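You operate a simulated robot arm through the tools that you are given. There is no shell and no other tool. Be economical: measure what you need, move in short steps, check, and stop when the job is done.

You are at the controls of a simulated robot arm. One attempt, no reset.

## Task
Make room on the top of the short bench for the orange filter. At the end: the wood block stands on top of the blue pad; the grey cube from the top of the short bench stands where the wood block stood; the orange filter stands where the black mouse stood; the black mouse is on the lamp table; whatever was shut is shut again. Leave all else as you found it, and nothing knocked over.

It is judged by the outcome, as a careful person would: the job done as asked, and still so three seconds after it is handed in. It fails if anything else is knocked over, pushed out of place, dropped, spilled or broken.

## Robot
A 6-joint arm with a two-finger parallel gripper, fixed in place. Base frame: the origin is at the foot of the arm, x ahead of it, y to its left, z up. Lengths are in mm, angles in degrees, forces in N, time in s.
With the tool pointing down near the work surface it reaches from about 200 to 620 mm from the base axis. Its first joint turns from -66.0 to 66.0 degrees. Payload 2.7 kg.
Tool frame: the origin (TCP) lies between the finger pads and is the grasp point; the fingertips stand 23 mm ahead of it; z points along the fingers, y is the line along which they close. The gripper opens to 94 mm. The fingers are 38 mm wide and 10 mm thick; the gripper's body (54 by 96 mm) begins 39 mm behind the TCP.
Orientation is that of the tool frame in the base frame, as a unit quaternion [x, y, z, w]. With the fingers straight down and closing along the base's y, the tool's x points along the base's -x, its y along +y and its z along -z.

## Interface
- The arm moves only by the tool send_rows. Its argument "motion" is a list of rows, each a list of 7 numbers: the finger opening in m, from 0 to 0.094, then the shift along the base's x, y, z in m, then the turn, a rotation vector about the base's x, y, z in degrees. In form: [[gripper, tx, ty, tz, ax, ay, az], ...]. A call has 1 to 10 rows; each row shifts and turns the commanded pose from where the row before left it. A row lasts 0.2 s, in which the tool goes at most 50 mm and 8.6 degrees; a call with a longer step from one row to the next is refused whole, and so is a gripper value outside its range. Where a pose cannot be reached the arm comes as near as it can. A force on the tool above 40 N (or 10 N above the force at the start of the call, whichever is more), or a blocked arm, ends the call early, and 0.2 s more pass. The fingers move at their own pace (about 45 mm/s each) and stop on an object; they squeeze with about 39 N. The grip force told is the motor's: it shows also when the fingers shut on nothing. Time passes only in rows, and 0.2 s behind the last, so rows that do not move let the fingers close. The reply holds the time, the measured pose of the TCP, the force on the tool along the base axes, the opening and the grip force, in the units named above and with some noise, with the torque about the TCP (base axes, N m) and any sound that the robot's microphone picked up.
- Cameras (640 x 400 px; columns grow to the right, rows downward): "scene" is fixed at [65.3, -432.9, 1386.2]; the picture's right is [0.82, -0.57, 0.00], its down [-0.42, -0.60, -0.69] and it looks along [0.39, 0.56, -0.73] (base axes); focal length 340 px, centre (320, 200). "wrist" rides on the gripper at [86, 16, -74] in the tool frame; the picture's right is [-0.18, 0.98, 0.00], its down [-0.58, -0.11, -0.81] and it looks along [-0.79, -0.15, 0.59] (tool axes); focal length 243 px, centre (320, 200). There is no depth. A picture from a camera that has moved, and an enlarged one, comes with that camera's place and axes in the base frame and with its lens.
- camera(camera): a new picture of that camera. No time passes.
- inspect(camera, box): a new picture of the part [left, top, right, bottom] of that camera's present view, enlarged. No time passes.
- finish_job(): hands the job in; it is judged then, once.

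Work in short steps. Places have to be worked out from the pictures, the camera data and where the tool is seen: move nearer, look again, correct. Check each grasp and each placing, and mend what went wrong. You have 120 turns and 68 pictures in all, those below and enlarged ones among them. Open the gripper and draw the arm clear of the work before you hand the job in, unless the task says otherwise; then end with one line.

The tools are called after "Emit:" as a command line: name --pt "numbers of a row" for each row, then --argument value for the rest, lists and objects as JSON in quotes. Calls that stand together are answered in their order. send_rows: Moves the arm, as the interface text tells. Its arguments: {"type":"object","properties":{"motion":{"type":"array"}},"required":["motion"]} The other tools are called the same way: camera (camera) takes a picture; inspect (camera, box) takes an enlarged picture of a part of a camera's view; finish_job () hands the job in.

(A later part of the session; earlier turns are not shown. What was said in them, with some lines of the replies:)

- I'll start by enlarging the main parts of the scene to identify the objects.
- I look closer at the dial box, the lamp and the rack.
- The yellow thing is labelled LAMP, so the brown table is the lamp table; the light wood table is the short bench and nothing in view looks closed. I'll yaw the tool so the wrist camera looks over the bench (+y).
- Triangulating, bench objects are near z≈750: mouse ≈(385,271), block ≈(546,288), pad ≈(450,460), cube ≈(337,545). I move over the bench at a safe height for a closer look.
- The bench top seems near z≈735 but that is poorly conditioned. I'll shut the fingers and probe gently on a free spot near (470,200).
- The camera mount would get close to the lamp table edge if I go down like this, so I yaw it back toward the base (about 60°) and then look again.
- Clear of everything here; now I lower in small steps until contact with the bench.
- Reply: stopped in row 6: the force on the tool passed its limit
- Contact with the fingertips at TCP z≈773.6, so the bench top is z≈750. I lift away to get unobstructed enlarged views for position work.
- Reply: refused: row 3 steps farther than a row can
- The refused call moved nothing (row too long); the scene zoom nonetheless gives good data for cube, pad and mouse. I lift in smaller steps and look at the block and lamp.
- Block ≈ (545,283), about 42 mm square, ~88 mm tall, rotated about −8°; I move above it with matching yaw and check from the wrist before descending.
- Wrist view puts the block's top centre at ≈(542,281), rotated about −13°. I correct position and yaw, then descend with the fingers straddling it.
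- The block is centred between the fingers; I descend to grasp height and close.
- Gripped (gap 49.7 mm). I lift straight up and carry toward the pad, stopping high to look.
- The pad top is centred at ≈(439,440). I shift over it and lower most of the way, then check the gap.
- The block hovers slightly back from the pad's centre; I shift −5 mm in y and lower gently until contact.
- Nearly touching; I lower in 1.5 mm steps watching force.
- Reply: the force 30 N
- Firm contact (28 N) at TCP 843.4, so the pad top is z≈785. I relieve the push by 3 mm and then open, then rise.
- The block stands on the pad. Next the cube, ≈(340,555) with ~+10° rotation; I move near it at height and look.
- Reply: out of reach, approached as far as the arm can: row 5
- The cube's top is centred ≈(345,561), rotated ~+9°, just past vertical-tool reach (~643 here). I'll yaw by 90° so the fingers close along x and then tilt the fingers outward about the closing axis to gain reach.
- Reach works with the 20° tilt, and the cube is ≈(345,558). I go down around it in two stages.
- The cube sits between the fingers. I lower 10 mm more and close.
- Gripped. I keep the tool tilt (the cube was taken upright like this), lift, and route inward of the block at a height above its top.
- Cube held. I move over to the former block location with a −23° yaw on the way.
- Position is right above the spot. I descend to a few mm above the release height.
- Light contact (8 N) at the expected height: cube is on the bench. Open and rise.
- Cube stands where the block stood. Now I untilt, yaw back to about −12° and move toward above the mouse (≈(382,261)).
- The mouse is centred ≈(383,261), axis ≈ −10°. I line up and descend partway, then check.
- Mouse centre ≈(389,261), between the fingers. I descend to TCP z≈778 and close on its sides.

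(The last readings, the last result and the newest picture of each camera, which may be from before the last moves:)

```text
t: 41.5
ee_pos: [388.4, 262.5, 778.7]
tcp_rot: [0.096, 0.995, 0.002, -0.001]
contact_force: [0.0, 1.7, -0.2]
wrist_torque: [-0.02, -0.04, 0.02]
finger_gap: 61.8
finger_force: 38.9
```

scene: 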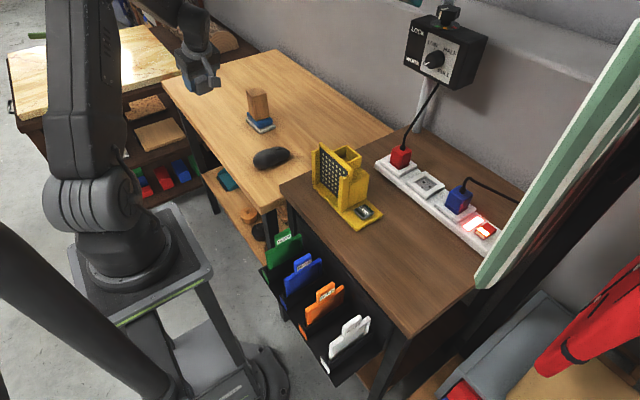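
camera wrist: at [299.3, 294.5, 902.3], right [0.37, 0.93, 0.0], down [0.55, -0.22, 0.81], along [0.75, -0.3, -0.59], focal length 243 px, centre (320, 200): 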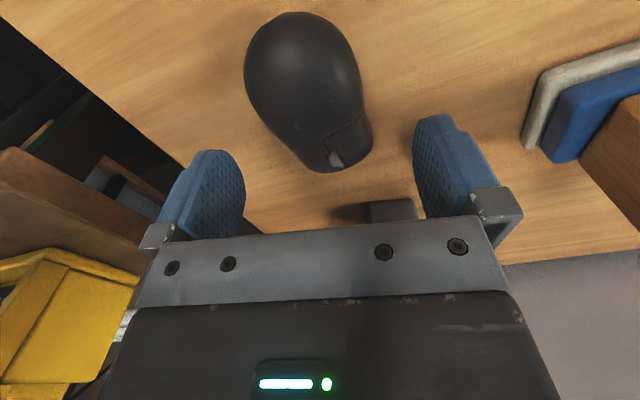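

Gripped (61.8 mm). Lift and verify.

Emit:
send_rows --pt "0.04 0 0 0.015 0 0 0" --pt "0.04 0 0 0.04 0 0 0" --pt "0.04 0 0 0.045 0 0 0" --pt "0.04 0 0 0.045 0 0 0" --pt "0.04 -0.01 -0.01 0.045 0 0 0" --pt "0.04 -0.02 -0.02 0.035 0 0 0"

Emit:
camera --camera "scene"

```text
t: 42.9
ee_pos: [359.9, 233.7, 1004.1]
tcp_rot: [0.096, 0.995, 0.0, 0.0]
contact_force: [-0.4, 0.4, -1.0]
wrist_torque: [0.01, 0.0, 0.02]
finger_gap: 61.7
finger_force: 38.5
```

```text
28 pictures are left
```

scene: 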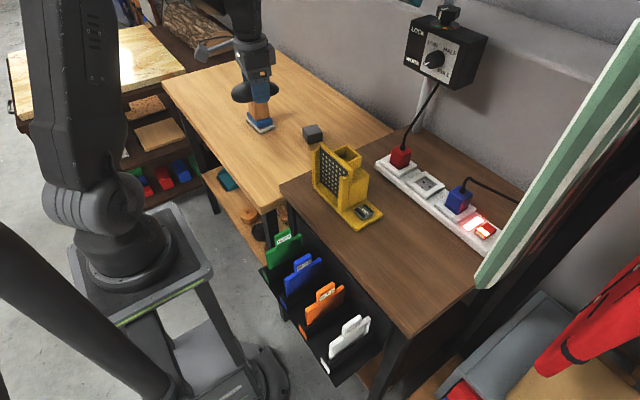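

Mouse held, nothing disturbed. I carry it on the inner side of the lamp, stopping before the lamp table's free area to look at the striped object there.

Emit:
send_rows --pt "0.04 -0.02 -0.04 0.01 0 0 0" --pt "0.04 -0.02 -0.04 0.01 0 0 0" --pt "0.04 -0.02 -0.04 0.01 0 0 0" --pt "0.04 0 -0.045 0 0 0 0" --pt "0.04 0 -0.045 0 0 0 0" --pt "0.04 0 -0.045 0 0 0 0" --pt "0.04 0 -0.045 0 0 0 0" --pt "0.04 0 -0.045 0 0 0 0"

Emit:
camera --camera "wrist"

Emit:
camera --camera "scene"

```text
t: 44.7
ee_pos: [303.3, -111.2, 1035.6]
tcp_rot: [0.095, 0.995, 0.001, -0.001]
contact_force: [0.4, 0.0, 0.0]
wrist_torque: [0.02, -0.02, 0.0]
finger_gap: 61.8
finger_force: 39.4
```

```text
27 pictures are left
camera wrist: at [221.2, -77.8, 1110.3], right [0.37, 0.93, 0.0], down [0.55, -0.22, 0.81], along [0.75, -0.3, -0.59], focal length 243 px, centre (320, 200)
```

wrist: 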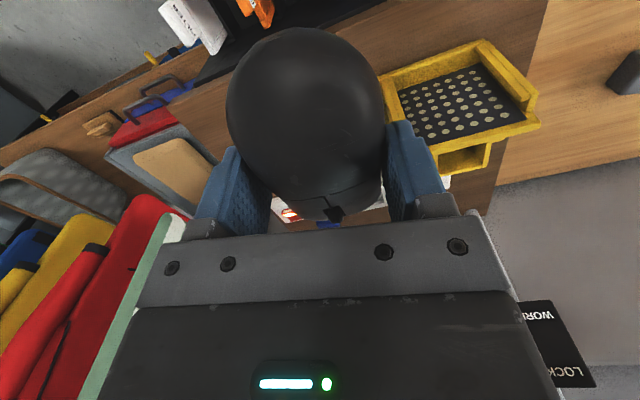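

```text
26 pictures are left
```

scene: 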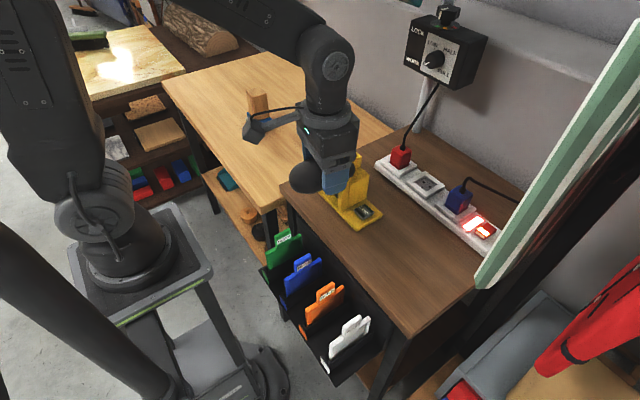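

The board's tip is at about (397,−368,940), so I place the mouse nearer the lamp, at ≈(430,−195), where the table is free. Table top estimated z≈818; I go over and descend partly.

Emit:
send_rows --pt "0.04 0.032 -0.021 0 0 0 0" --pt "0.04 0.032 -0.021 0 0 0 0" --pt "0.04 0.032 -0.021 0 0 0 0" --pt "0.04 0.031 -0.021 0 0 0 0" --pt "0.04 0 0 -0.04 0 0 0" --pt "0.04 0 0 -0.04 0 0 0" --pt "0.04 0 0 -0.04 0 0 0" --pt "0.04 0 0 -0.03 0 0 0" --pt "0.04 0 0 0 0 0 0"

Emit:
camera --camera "scene"

```text
t: 46.7
ee_pos: [427.6, -196.0, 881.9]
tcp_rot: [0.096, 0.995, 0.001, -0.001]
contact_force: [-0.5, -0.6, -0.8]
wrist_torque: [-0.02, 0.03, -0.02]
finger_gap: 61.8
finger_force: 39.0
```

```text
25 pictures are left
```

scene: 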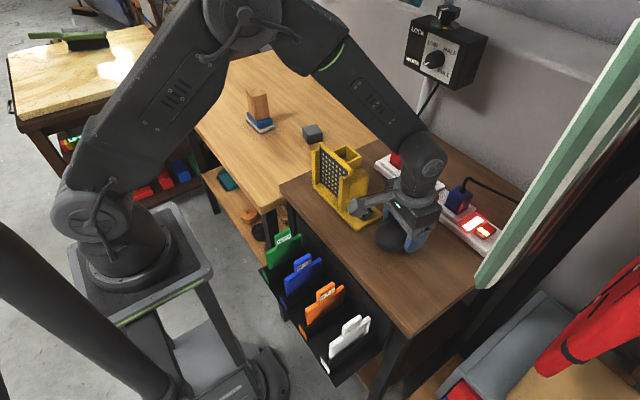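

Clear of lamp and strip. I lower in fine steps until the mouse touches the table.

Emit:
send_rows --pt "0.04 0 0 -0.01 0 0 0" --pt "0.04 0 0 -0.008 0 0 0" --pt "0.04 0 0 -0.003 0 0 0" --pt "0.04 0 0 -0.003 0 0 0" --pt "0.04 0 0 -0.003 0 0 0" --pt "0.04 0 0 -0.003 0 0 0" --pt "0.04 0 0 -0.003 0 0 0"

```text
t: 48.3
ee_pos: [425.7, -194.8, 851.0]
tcp_rot: [0.096, 0.995, 0.001, 0.0]
contact_force: [0.2, 0.4, -1.7]
wrist_torque: [0.0, -0.02, 0.0]
finger_gap: 61.7
finger_force: 38.6
```

Emit:
send_rows --pt "0.04 0 0 -0.002 0 0 0" --pt "0.04 0 0 -0.002 0 0 0" --pt "0.04 0 0 -0.002 0 0 0" --pt "0.04 0 0 -0.002 0 0 0"

Emit:
inspect --camera "scene" --box '[330, 160, 480, 280]'

```text
t: 49.1
ee_pos: [426.9, -197.3, 847.8]
tcp_rot: [0.096, 0.995, 0.0, 0.002]
contact_force: [0.5, 1.0, 4.0]
wrist_torque: [-0.01, 0.12, 0.01]
finger_gap: 61.8
finger_force: 39.0
stopped in row 4: the force on the tool passed its limit (the readings are from after the stop); the commanded pose is now the measured one
```

```text
3.33 times, centred on (405, 220) of scene
camera zoom: at [65.3, -432.9, 1386.2], right [0.82, -0.57, 0.0], down [-0.42, -0.6, -0.69], along [0.39, 0.56, -0.73], focal length 1134 px, centre (37, 133)
```

zoom: 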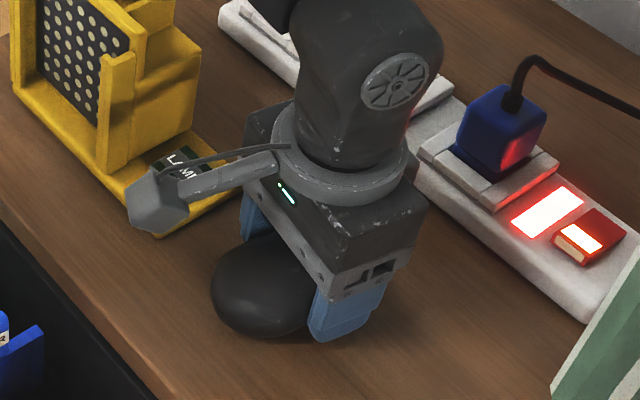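

Contact at TCP 847.8 → table top ≈819. I open partly and rise.

Emit:
send_rows --pt "0.08 0 0 0 0 0 0" --pt "0.08 0 0 0 0 0 0" --pt "0.08 0 0 0.0 0 0 0" --pt "0.08 0 0 0.02 0 0 0" --pt "0.08 0 0 0.04 0 0 0" --pt "0.08 0 0 0.045 0 0 0" --pt "0.08 0 0 0.045 0 0 0" --pt "0.08 -0.02 0 0.04 0 0 0"

Emit:
inspect --camera "scene" --box '[260, 180, 480, 380]'

```text
t: 50.9
ee_pos: [406.0, -196.3, 1040.4]
tcp_rot: [0.096, 0.995, 0.0, 0.001]
contact_force: [1.0, 1.3, 0.4]
wrist_torque: [0.0, -0.02, 0.02]
finger_gap: 80.0
finger_force: 0.1
```

```text
2.00 times, centred on (370, 280) of scene
camera zoom: at [65.3, -432.9, 1386.2], right [0.82, -0.57, 0.0], down [-0.42, -0.6, -0.69], along [0.39, 0.56, -0.73], focal length 680 px, centre (220, 40)
```

zoom: 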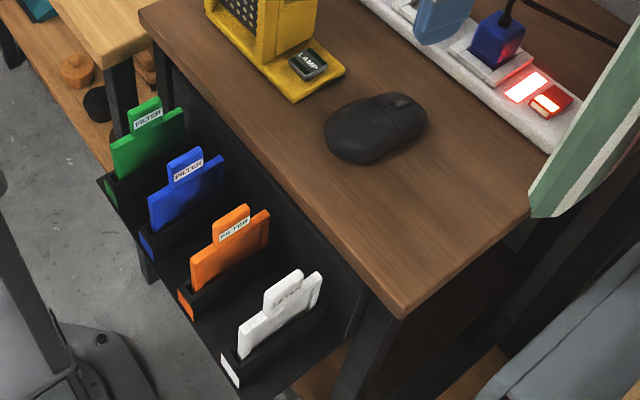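

Mouse stands on the lamp table. Next I view the filter rack: retreat to ≈(270,0,1000) and yaw to look along −y.

Emit:
send_rows --pt "0.08 -0.045 0 0 0 0 -8" --pt "0.08 -0.045 0 0 0 0 -8" --pt "0.08 -0.045 0.01 0 0 0 -8" --pt "0.08 0 0.045 0 0 0 -8" --pt "0.08 0 0.045 0 0 0 -8" --pt "0.08 0 0.045 -0.01 0 0 -8" --pt "0.08 0 0.045 -0.01 0 0 -8" --pt "0.08 0 0 -0.02 0 0 -8" --pt "0.08 0 0 -0.02 0 0 -8" --pt "0.08 0 0 0 0 0 -7"

Emit:
camera --camera "wrist"

Emit:
inspect --camera "scene" --box '[290, 270, 380, 340]'

```text
t: 53.1
ee_pos: [272.1, -6.4, 978.0]
tcp_rot: [0.708, 0.706, 0.0, 0.0]
contact_force: [0.3, -0.3, 0.0]
wrist_torque: [-0.01, 0.03, 0.0]
finger_gap: 80.1
finger_force: 0.1
```

```text
22 pictures are left
camera wrist: at [289.4, 81.1, 1051.4], right [0.98, -0.19, 0.0], down [-0.11, -0.58, 0.81], along [-0.15, -0.79, -0.59], focal length 243 px, centre (320, 200)
```

wrist: 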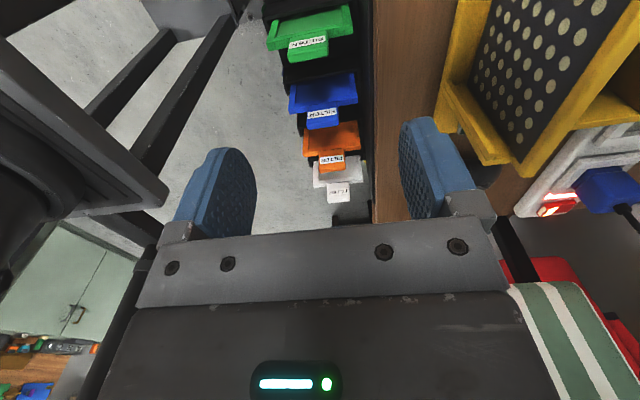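

```text
5.71 times, centred on (335, 305) of scene
camera zoom: at [65.3, -432.9, 1386.2], right [0.82, -0.57, 0.0], down [-0.42, -0.6, -0.69], along [0.39, 0.56, -0.73], focal length 1944 px, centre (234, -400)
```

zoom: 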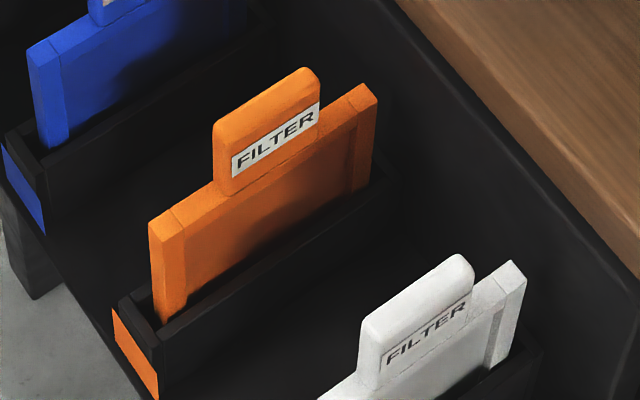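

Filter tab top is triangulated at ≈(258,−176.5,808), frame in the x–z plane (x≈210–306), rack floor ≈661. I yaw back to 0 and go above the tab with a moderate opening.

Emit:
send_rows --pt "0.05 -0.002 -0.017 0 0 0 8.5" --pt "0.05 -0.002 -0.017 0 0 0 8.5" --pt "0.05 -0.002 -0.017 0 0 0 8.5" --pt "0.05 -0.002 -0.017 0 0 0 8.5" --pt "0.05 -0.002 -0.017 0 0 0 8.5" --pt "0.05 -0.002 -0.017 0 0 0 8.5" --pt "0.05 -0.002 -0.017 0 0 0 8.5" --pt "0.05 -0.001 -0.017 0 0 0 8.5" --pt "0.05 0 -0.017 0 0 0 8.5" --pt "0.05 0 -0.017 0 0 0 8.5"

Emit:
send_rows --pt "0.05 0 0 -0.03 0 0 5" --pt "0.05 0 0 -0.04 0 0 0" --pt "0.05 0 0 0 0 0 0"

Emit:
camera --camera "wrist"

Emit:
inspect --camera "scene" --box '[250, 190, 400, 340]'

```text
t: 55.3
ee_pos: [257.6, -176.5, 976.6]
tcp_rot: [0.041, 0.999, 0.0, 0.001]
contact_force: [0.3, 0.7, 0.0]
wrist_torque: [-0.01, 0.01, -0.01]
finger_gap: 50.0
finger_force: 0.1
```

```text
t: 56.1
ee_pos: [259.8, -176.4, 906.5]
tcp_rot: [-0.001, 1.0, 0.0, 0.001]
contact_force: [-1.0, 1.3, 0.8]
wrist_torque: [0.04, 0.01, 0.01]
finger_gap: 50.1
finger_force: 0.0
```

```text
20 pictures are left
camera wrist: at [173.1, -159.9, 980.0], right [0.18, 0.98, 0.0], down [0.58, -0.11, 0.81], along [0.79, -0.15, -0.59], focal length 243 px, centre (320, 200)
```

wrist: 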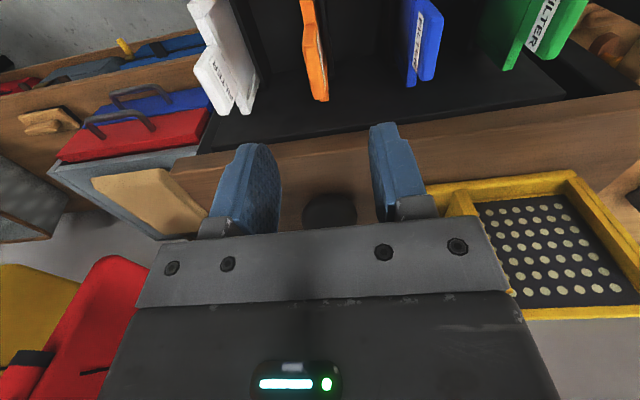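

```text
2.67 times, centred on (325, 265) of scene
camera zoom: at [65.3, -432.9, 1386.2], right [0.82, -0.57, 0.0], down [-0.42, -0.6, -0.69], along [0.39, 0.56, -0.73], focal length 907 px, centre (307, 27)
```

zoom: 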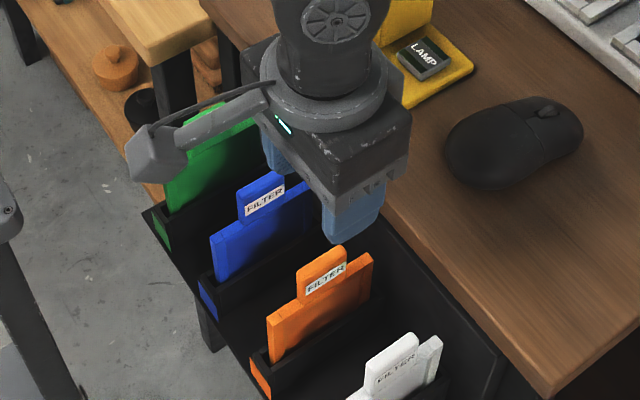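

I enlarge the wrist view to refine the filter's y and its angle.

Emit:
inspect --camera "wrist" --box '[270, 0, 370, 110]'

```text
3.64 times, centred on (320, 55) of wrist
camera zoom: at [173.1, -159.9, 980.0], right [0.18, 0.98, 0.0], down [0.58, -0.11, 0.81], along [0.79, -0.15, -0.59], focal length 882 px, centre (320, 727)
```

zoom: 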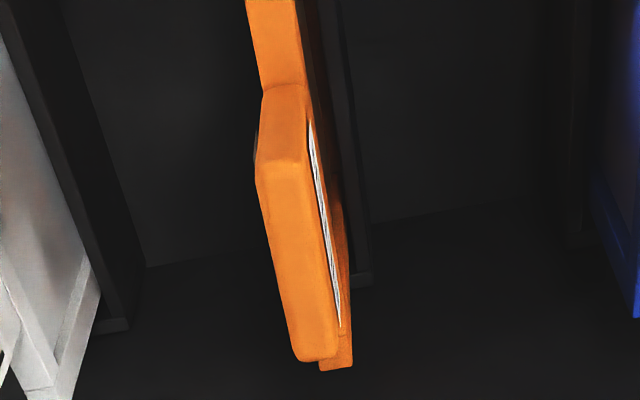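

Tab centre refined to ≈(256.5,−179.2), nearly zero rotation, ~9 mm thick. I centre and lower onto it.

Emit:
send_rows --pt "0.05 -0.003 -0.003 -0.03 0 0 0" --pt "0.05 0 0 -0.035 0 0 0" --pt "0.05 0 0 -0.03 0 0 0" --pt "0.05 0 0 -0.022 0 0 0" --pt "0.05 0 0 0 0 0 0"

Emit:
inspect --camera "scene" --box '[270, 230, 390, 340]'

```text
t: 57.3
ee_pos: [255.1, -180.4, 790.9]
tcp_rot: [-0.001, 1.0, 0.0, 0.002]
contact_force: [0.4, -0.1, 0.8]
wrist_torque: [-0.01, 0.02, -0.01]
finger_gap: 50.2
finger_force: 0.0
```

```text
3.64 times, centred on (330, 285) of scene
camera zoom: at [65.3, -432.9, 1386.2], right [0.82, -0.57, 0.0], down [-0.42, -0.6, -0.69], along [0.39, 0.56, -0.73], focal length 1237 px, centre (284, -109)
```

zoom: 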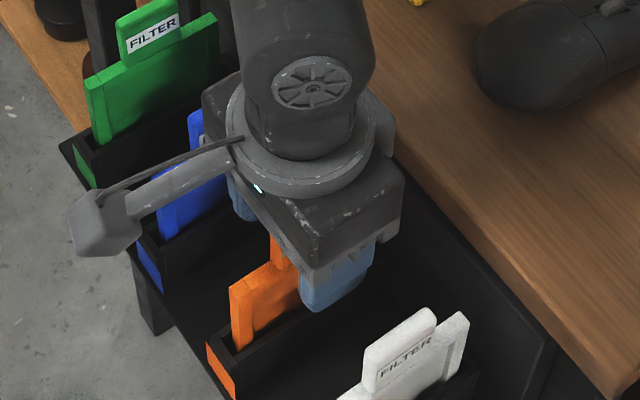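

Fingers straddle the tab. Close.

Emit:
send_rows --pt "0.03 0 0 -0.002 0 0 0" --pt "0.015 0 0 0 0 0 0" --pt "0.0 0 0 0 0 0 0" --pt "0.0 0 0 0 0 0 0" --pt "0.0 0 0 0 0 0 0"

```text
t: 58.5
ee_pos: [254.4, -179.0, 789.3]
tcp_rot: [-0.001, 1.0, 0.0, 0.001]
contact_force: [0.2, 0.4, 0.3]
wrist_torque: [0.03, 0.0, 0.01]
finger_gap: 9.0
finger_force: 39.1
```

Gripped at 9.0 mm with no side force. Lift straight up out of the slot.

Emit:
send_rows --pt "0.0 0 0 0.01 0 0 0" --pt "0.0 0 0 0.02 0 0 0" --pt "0.0 0 0 0.03 0 0 0" --pt "0.0 0 0 0.03 0 0 0" --pt "0.0 0 0 0.04 0 0 0" --pt "0.0 0 0 0.045 0 0 0" --pt "0.0 0 0 0.045 0 0 0"

Emit:
inspect --camera "scene" --box '[220, 100, 430, 340]'

```text
t: 60.1
ee_pos: [252.8, -182.5, 1007.3]
tcp_rot: [-0.001, 1.0, 0.001, 0.0]
contact_force: [0.1, 0.6, -0.5]
wrist_torque: [0.02, -0.02, -0.02]
finger_gap: 8.9
finger_force: 38.9
```

```text
1.67 times, centred on (325, 220) of scene
camera zoom: at [65.3, -432.9, 1386.2], right [0.82, -0.57, 0.0], down [-0.42, -0.6, -0.69], along [0.39, 0.56, -0.73], focal length 567 px, centre (312, 167)
```

zoom: 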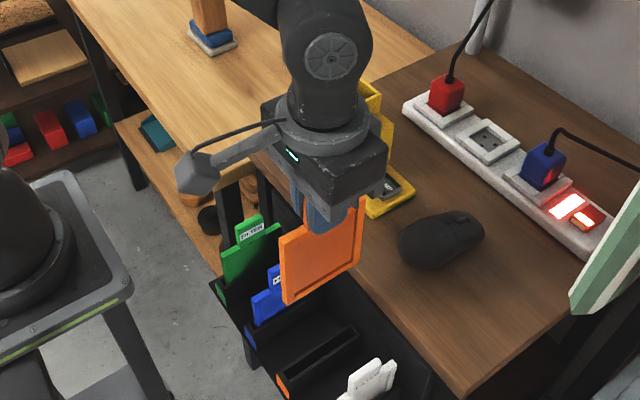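

The filter is out (bottom ≈122 mm below the TCP). I carry it inside of the lamp toward the bench.

Emit:
send_rows --pt "0.0 0 0.04 0.01 0 0 0" --pt "0.0 0 0.045 0 0 0 0" --pt "0.0 0 0.045 0 0 0 0" --pt "0.0 0 0.045 0 0 0 0" --pt "0.0 0 0.045 0 0 0 0" --pt "0.0 0.01 0.045 0 0 0 0" --pt "0.0 0.02 0.045 0 0 0 0" --pt "0.0 0.03 0.04 0 0 0 0" --pt "0.0 0.035 0.035 0 0 0 0" --pt "0.0 0.03 0.035 0 0 0 0"

Emit:
send_rows --pt "0.0 0.01 0.023 -0.03 0 0 0" --pt "0.0 0 0 -0.04 0 0 0" --pt "0.0 0 0 -0.03 0 0 0" --pt "0.0 0 0 0 0 0 0"

Emit:
camera --camera "scene"

```text
t: 62.3
ee_pos: [379.1, 240.2, 1018.0]
tcp_rot: [-0.001, 1.0, 0.0, 0.001]
contact_force: [-0.4, 0.2, -0.3]
wrist_torque: [-0.02, 0.01, 0.01]
finger_gap: 9.1
finger_force: 38.5
```

```text
t: 63.3
ee_pos: [387.0, 262.9, 922.1]
tcp_rot: [-0.001, 1.0, 0.0, 0.001]
contact_force: [0.4, 0.1, -0.2]
wrist_torque: [0.0, 0.01, 0.01]
finger_gap: 8.9
finger_force: 39.2
```

```text
15 pictures are left
```

scene: 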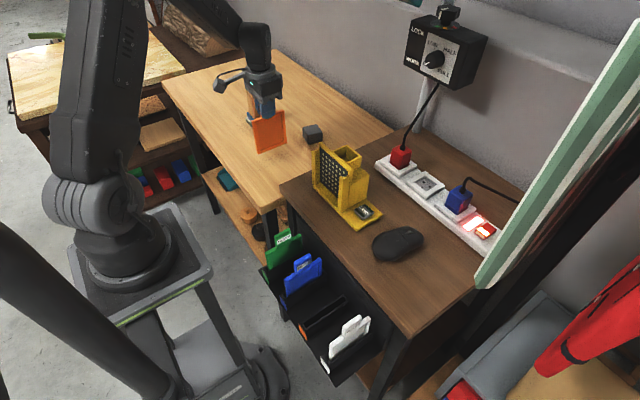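

Above the mouse spot with ~50 mm to go. Lower 42 mm, then 2 mm steps.

Emit:
send_rows --pt "0.0 0.001 -0.001 -0.02 0 0 0" --pt "0.0 0 0 -0.015 0 0 0" --pt "0.0 0 0 -0.007 0 0 0" --pt "0.0 0 0 -0.002 0 0 0" --pt "0.0 0 0 -0.002 0 0 0" --pt "0.0 0 0 -0.002 0 0 0" --pt "0.0 0 0 0 0 0 0"

Emit:
inspect --camera "scene" --box '[220, 80, 340, 180]'

```text
t: 64.9
ee_pos: [391.4, 263.0, 874.0]
tcp_rot: [-0.001, 1.0, 0.002, 0.004]
contact_force: [-0.9, -3.4, 29.3]
wrist_torque: [-0.47, -0.29, 0.01]
finger_gap: 9.1
finger_force: 38.6
```

```text
4.00 times, centred on (280, 130) of scene
camera zoom: at [64.9, -433.3, 1386.1], right [0.82, -0.57, 0.0], down [-0.42, -0.6, -0.69], along [0.39, 0.56, -0.73], focal length 1361 px, centre (480, 480)
```

zoom: 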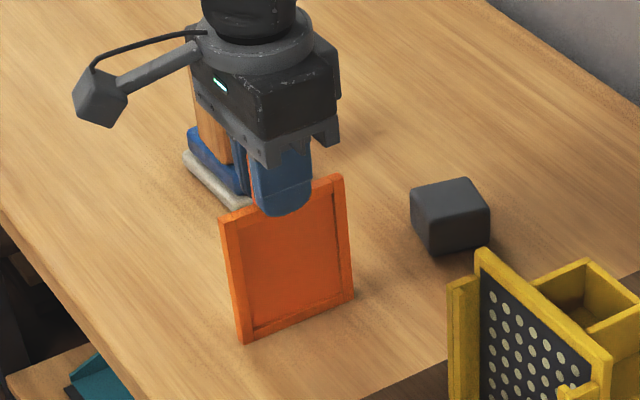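

The filter is on the bench (29 N push). I relieve the push in 0.5–1 mm steps.

Emit:
send_rows --pt "0.0 0 0 0.001 0 0 0" --pt "0.0 0 0 0.0005 0 0 0" --pt "0.0 0 0 0 0 0 0"

```text
t: 65.7
ee_pos: [391.1, 264.0, 873.4]
tcp_rot: [-0.001, 1.0, 0.001, 0.002]
contact_force: [6.3, -2.5, 20.8]
wrist_torque: [-0.34, -1.0, 0.01]
finger_gap: 9.2
finger_force: 38.8
```

Emit:
send_rows --pt "0.0 0 0 0.001 0 0 0" --pt "0.0 0 0 0.001 0 0 0" --pt "0.0 0 0 0 0 0 0"

```text
t: 66.5
ee_pos: [388.0, 260.9, 873.3]
tcp_rot: [0.0, 1.0, -0.001, -0.001]
contact_force: [0.9, 1.9, 5.9]
wrist_torque: [0.29, -0.38, 0.11]
finger_gap: 8.9
finger_force: 38.6
```

Force is now 6 N and the tool is vertical. I open slightly and check that the filter stands by itself.

Emit:
send_rows --pt "0.0 0 0 0.0005 0 0 0" --pt "0.012 0 0 0 0 0 0" --pt "0.015 0 0 0 0 0 0" --pt "0.02 0 0 0 0 0 0" --pt "0.02 0 0 0 0 0 0"

Emit:
inspect --camera "scene" --box '[220, 80, 340, 180]'

```text
t: 67.7
ee_pos: [390.2, 263.2, 875.9]
tcp_rot: [-0.001, 1.0, 0.0, 0.0]
contact_force: [0.6, 0.9, -1.1]
wrist_torque: [0.01, 0.01, -0.03]
finger_gap: 20.0
finger_force: 0.1
```

```text
4.00 times, centred on (280, 130) of scene
camera zoom: at [65.3, -432.9, 1386.2], right [0.82, -0.57, 0.0], down [-0.42, -0.6, -0.69], along [0.39, 0.56, -0.73], focal length 1361 px, centre (480, 480)
```

zoom: 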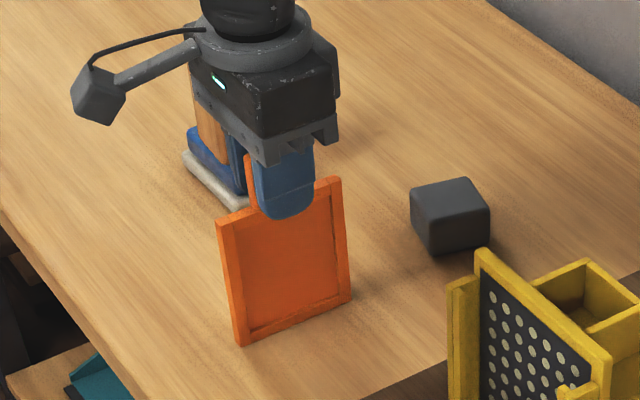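

No lean change; the whole filter only shifted by a hair. I open further and rise straight up slowly.

Emit:
send_rows --pt "0.03 0 0 0 0 0 0" --pt "0.04 0 0 0 0 0 0" --pt "0.05 0 0 0 0 0 0" --pt "0.06 0 0 0 0 0 0" --pt "0.06 0 0 0 0 0 0"

Emit:
inspect --camera "scene" --box '[220, 80, 340, 180]'

```text
t: 68.9
ee_pos: [390.1, 262.7, 874.9]
tcp_rot: [-0.001, 1.0, 0.0, 0.001]
contact_force: [-0.4, 0.0, -0.2]
wrist_torque: [0.0, -0.01, 0.03]
finger_gap: 59.8
finger_force: 0.1
```

```text
4.00 times, centred on (280, 130) of scene
camera zoom: at [65.3, -432.9, 1386.2], right [0.82, -0.57, 0.0], down [-0.42, -0.6, -0.69], along [0.39, 0.56, -0.73], focal length 1361 px, centre (480, 480)
```

zoom: 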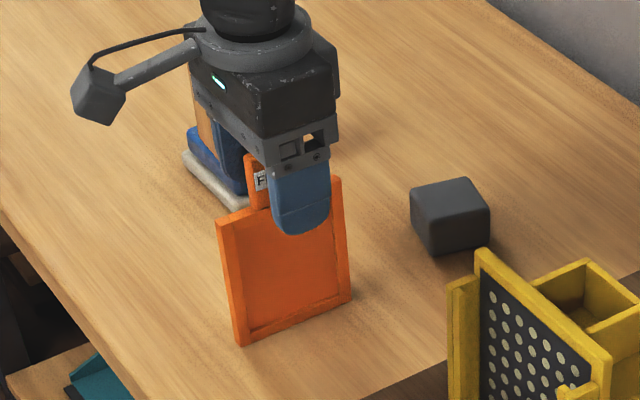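

The filter stands free. I rise straight up and draw the arm clear.

Emit:
send_rows --pt "0.06 0 0 0.015 0 0 0" --pt "0.06 0 0 0.03 0 0 0" --pt "0.06 0 0 0.04 0 0 0" --pt "0.06 0 0 0.045 0 0 0" --pt "0.06 0 0 0.04 0 0 0" --pt "0.06 -0.03 -0.03 0 0 0 0" --pt "0.06 -0.03 -0.035 0 0 0 0" --pt "0.06 -0.02 -0.04 0 0 0 0" --pt "0.06 0 -0.045 0 0 0 0" --pt "0.06 0 -0.045 0 0 0 0"

Emit:
camera --camera "scene"

Emit:
inspect --camera "scene" --box '[195, 70, 345, 180]'

```text
t: 71.1
ee_pos: [308.7, 68.0, 1044.3]
tcp_rot: [-0.001, 1.0, 0.0, 0.001]
contact_force: [0.5, -0.4, -0.2]
wrist_torque: [0.01, 0.04, 0.02]
finger_gap: 59.9
finger_force: 0.0
```

```text
11 pictures are left
```

scene: 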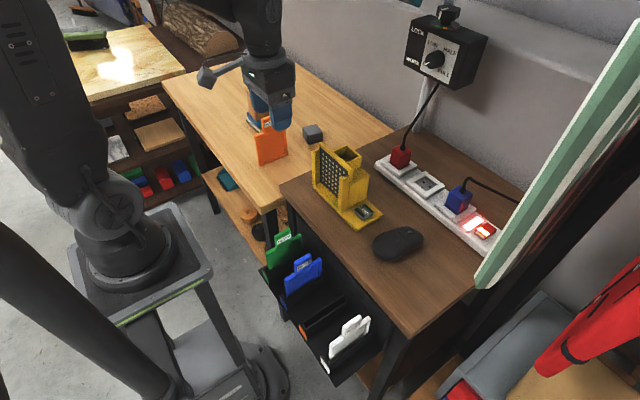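

```text
3.64 times, centred on (270, 125) of scene
camera zoom: at [65.3, -432.9, 1386.2], right [0.82, -0.57, 0.0], down [-0.42, -0.6, -0.69], along [0.39, 0.56, -0.73], focal length 1237 px, centre (502, 473)
```

zoom: 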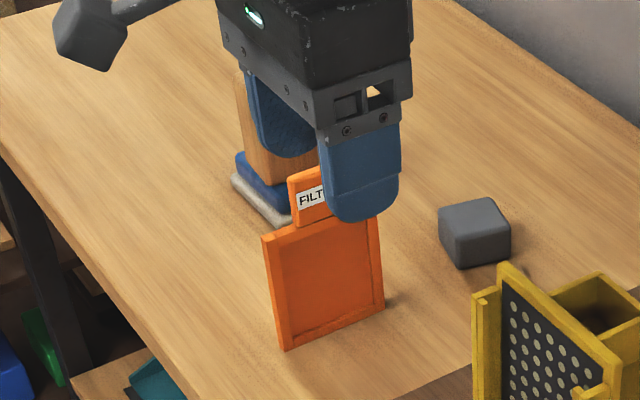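

All placed. I compare the rack with the starting view to make sure the neighbours are undisturbed.

Emit:
inspect --camera "scene" --box '[240, 200, 420, 400]'

```text
2.00 times, centred on (330, 300) of scene
camera zoom: at [65.3, -432.9, 1386.2], right [0.82, -0.57, 0.0], down [-0.42, -0.6, -0.69], along [0.39, 0.56, -0.73], focal length 680 px, centre (300, 0)
```

zoom: 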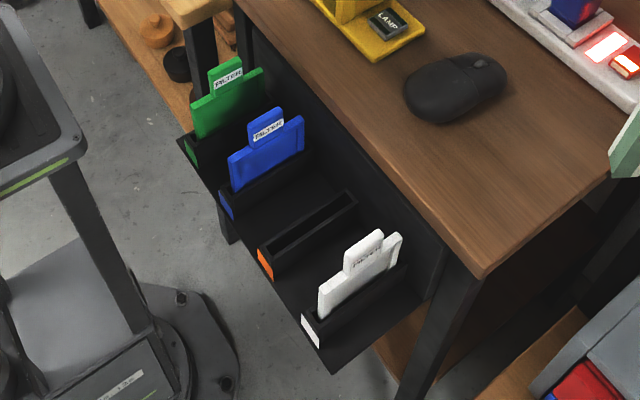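

The rack is unchanged apart from the orange slot being empty. The arm is clear with the gripper open, so I hand the job in.

Emit:
finish_job

```text
The job is handed in.
```

The job is handed in: the wood block is on the blue pad, the grey cube is at the block's old spot (within about 4 mm), the orange filter stands upright at the mouse's old spot, and the mouse is on the lamp table. I saw nothing that was shut at the start, so there was nothing to shut again, and the last pictures show nothing else disturbed.
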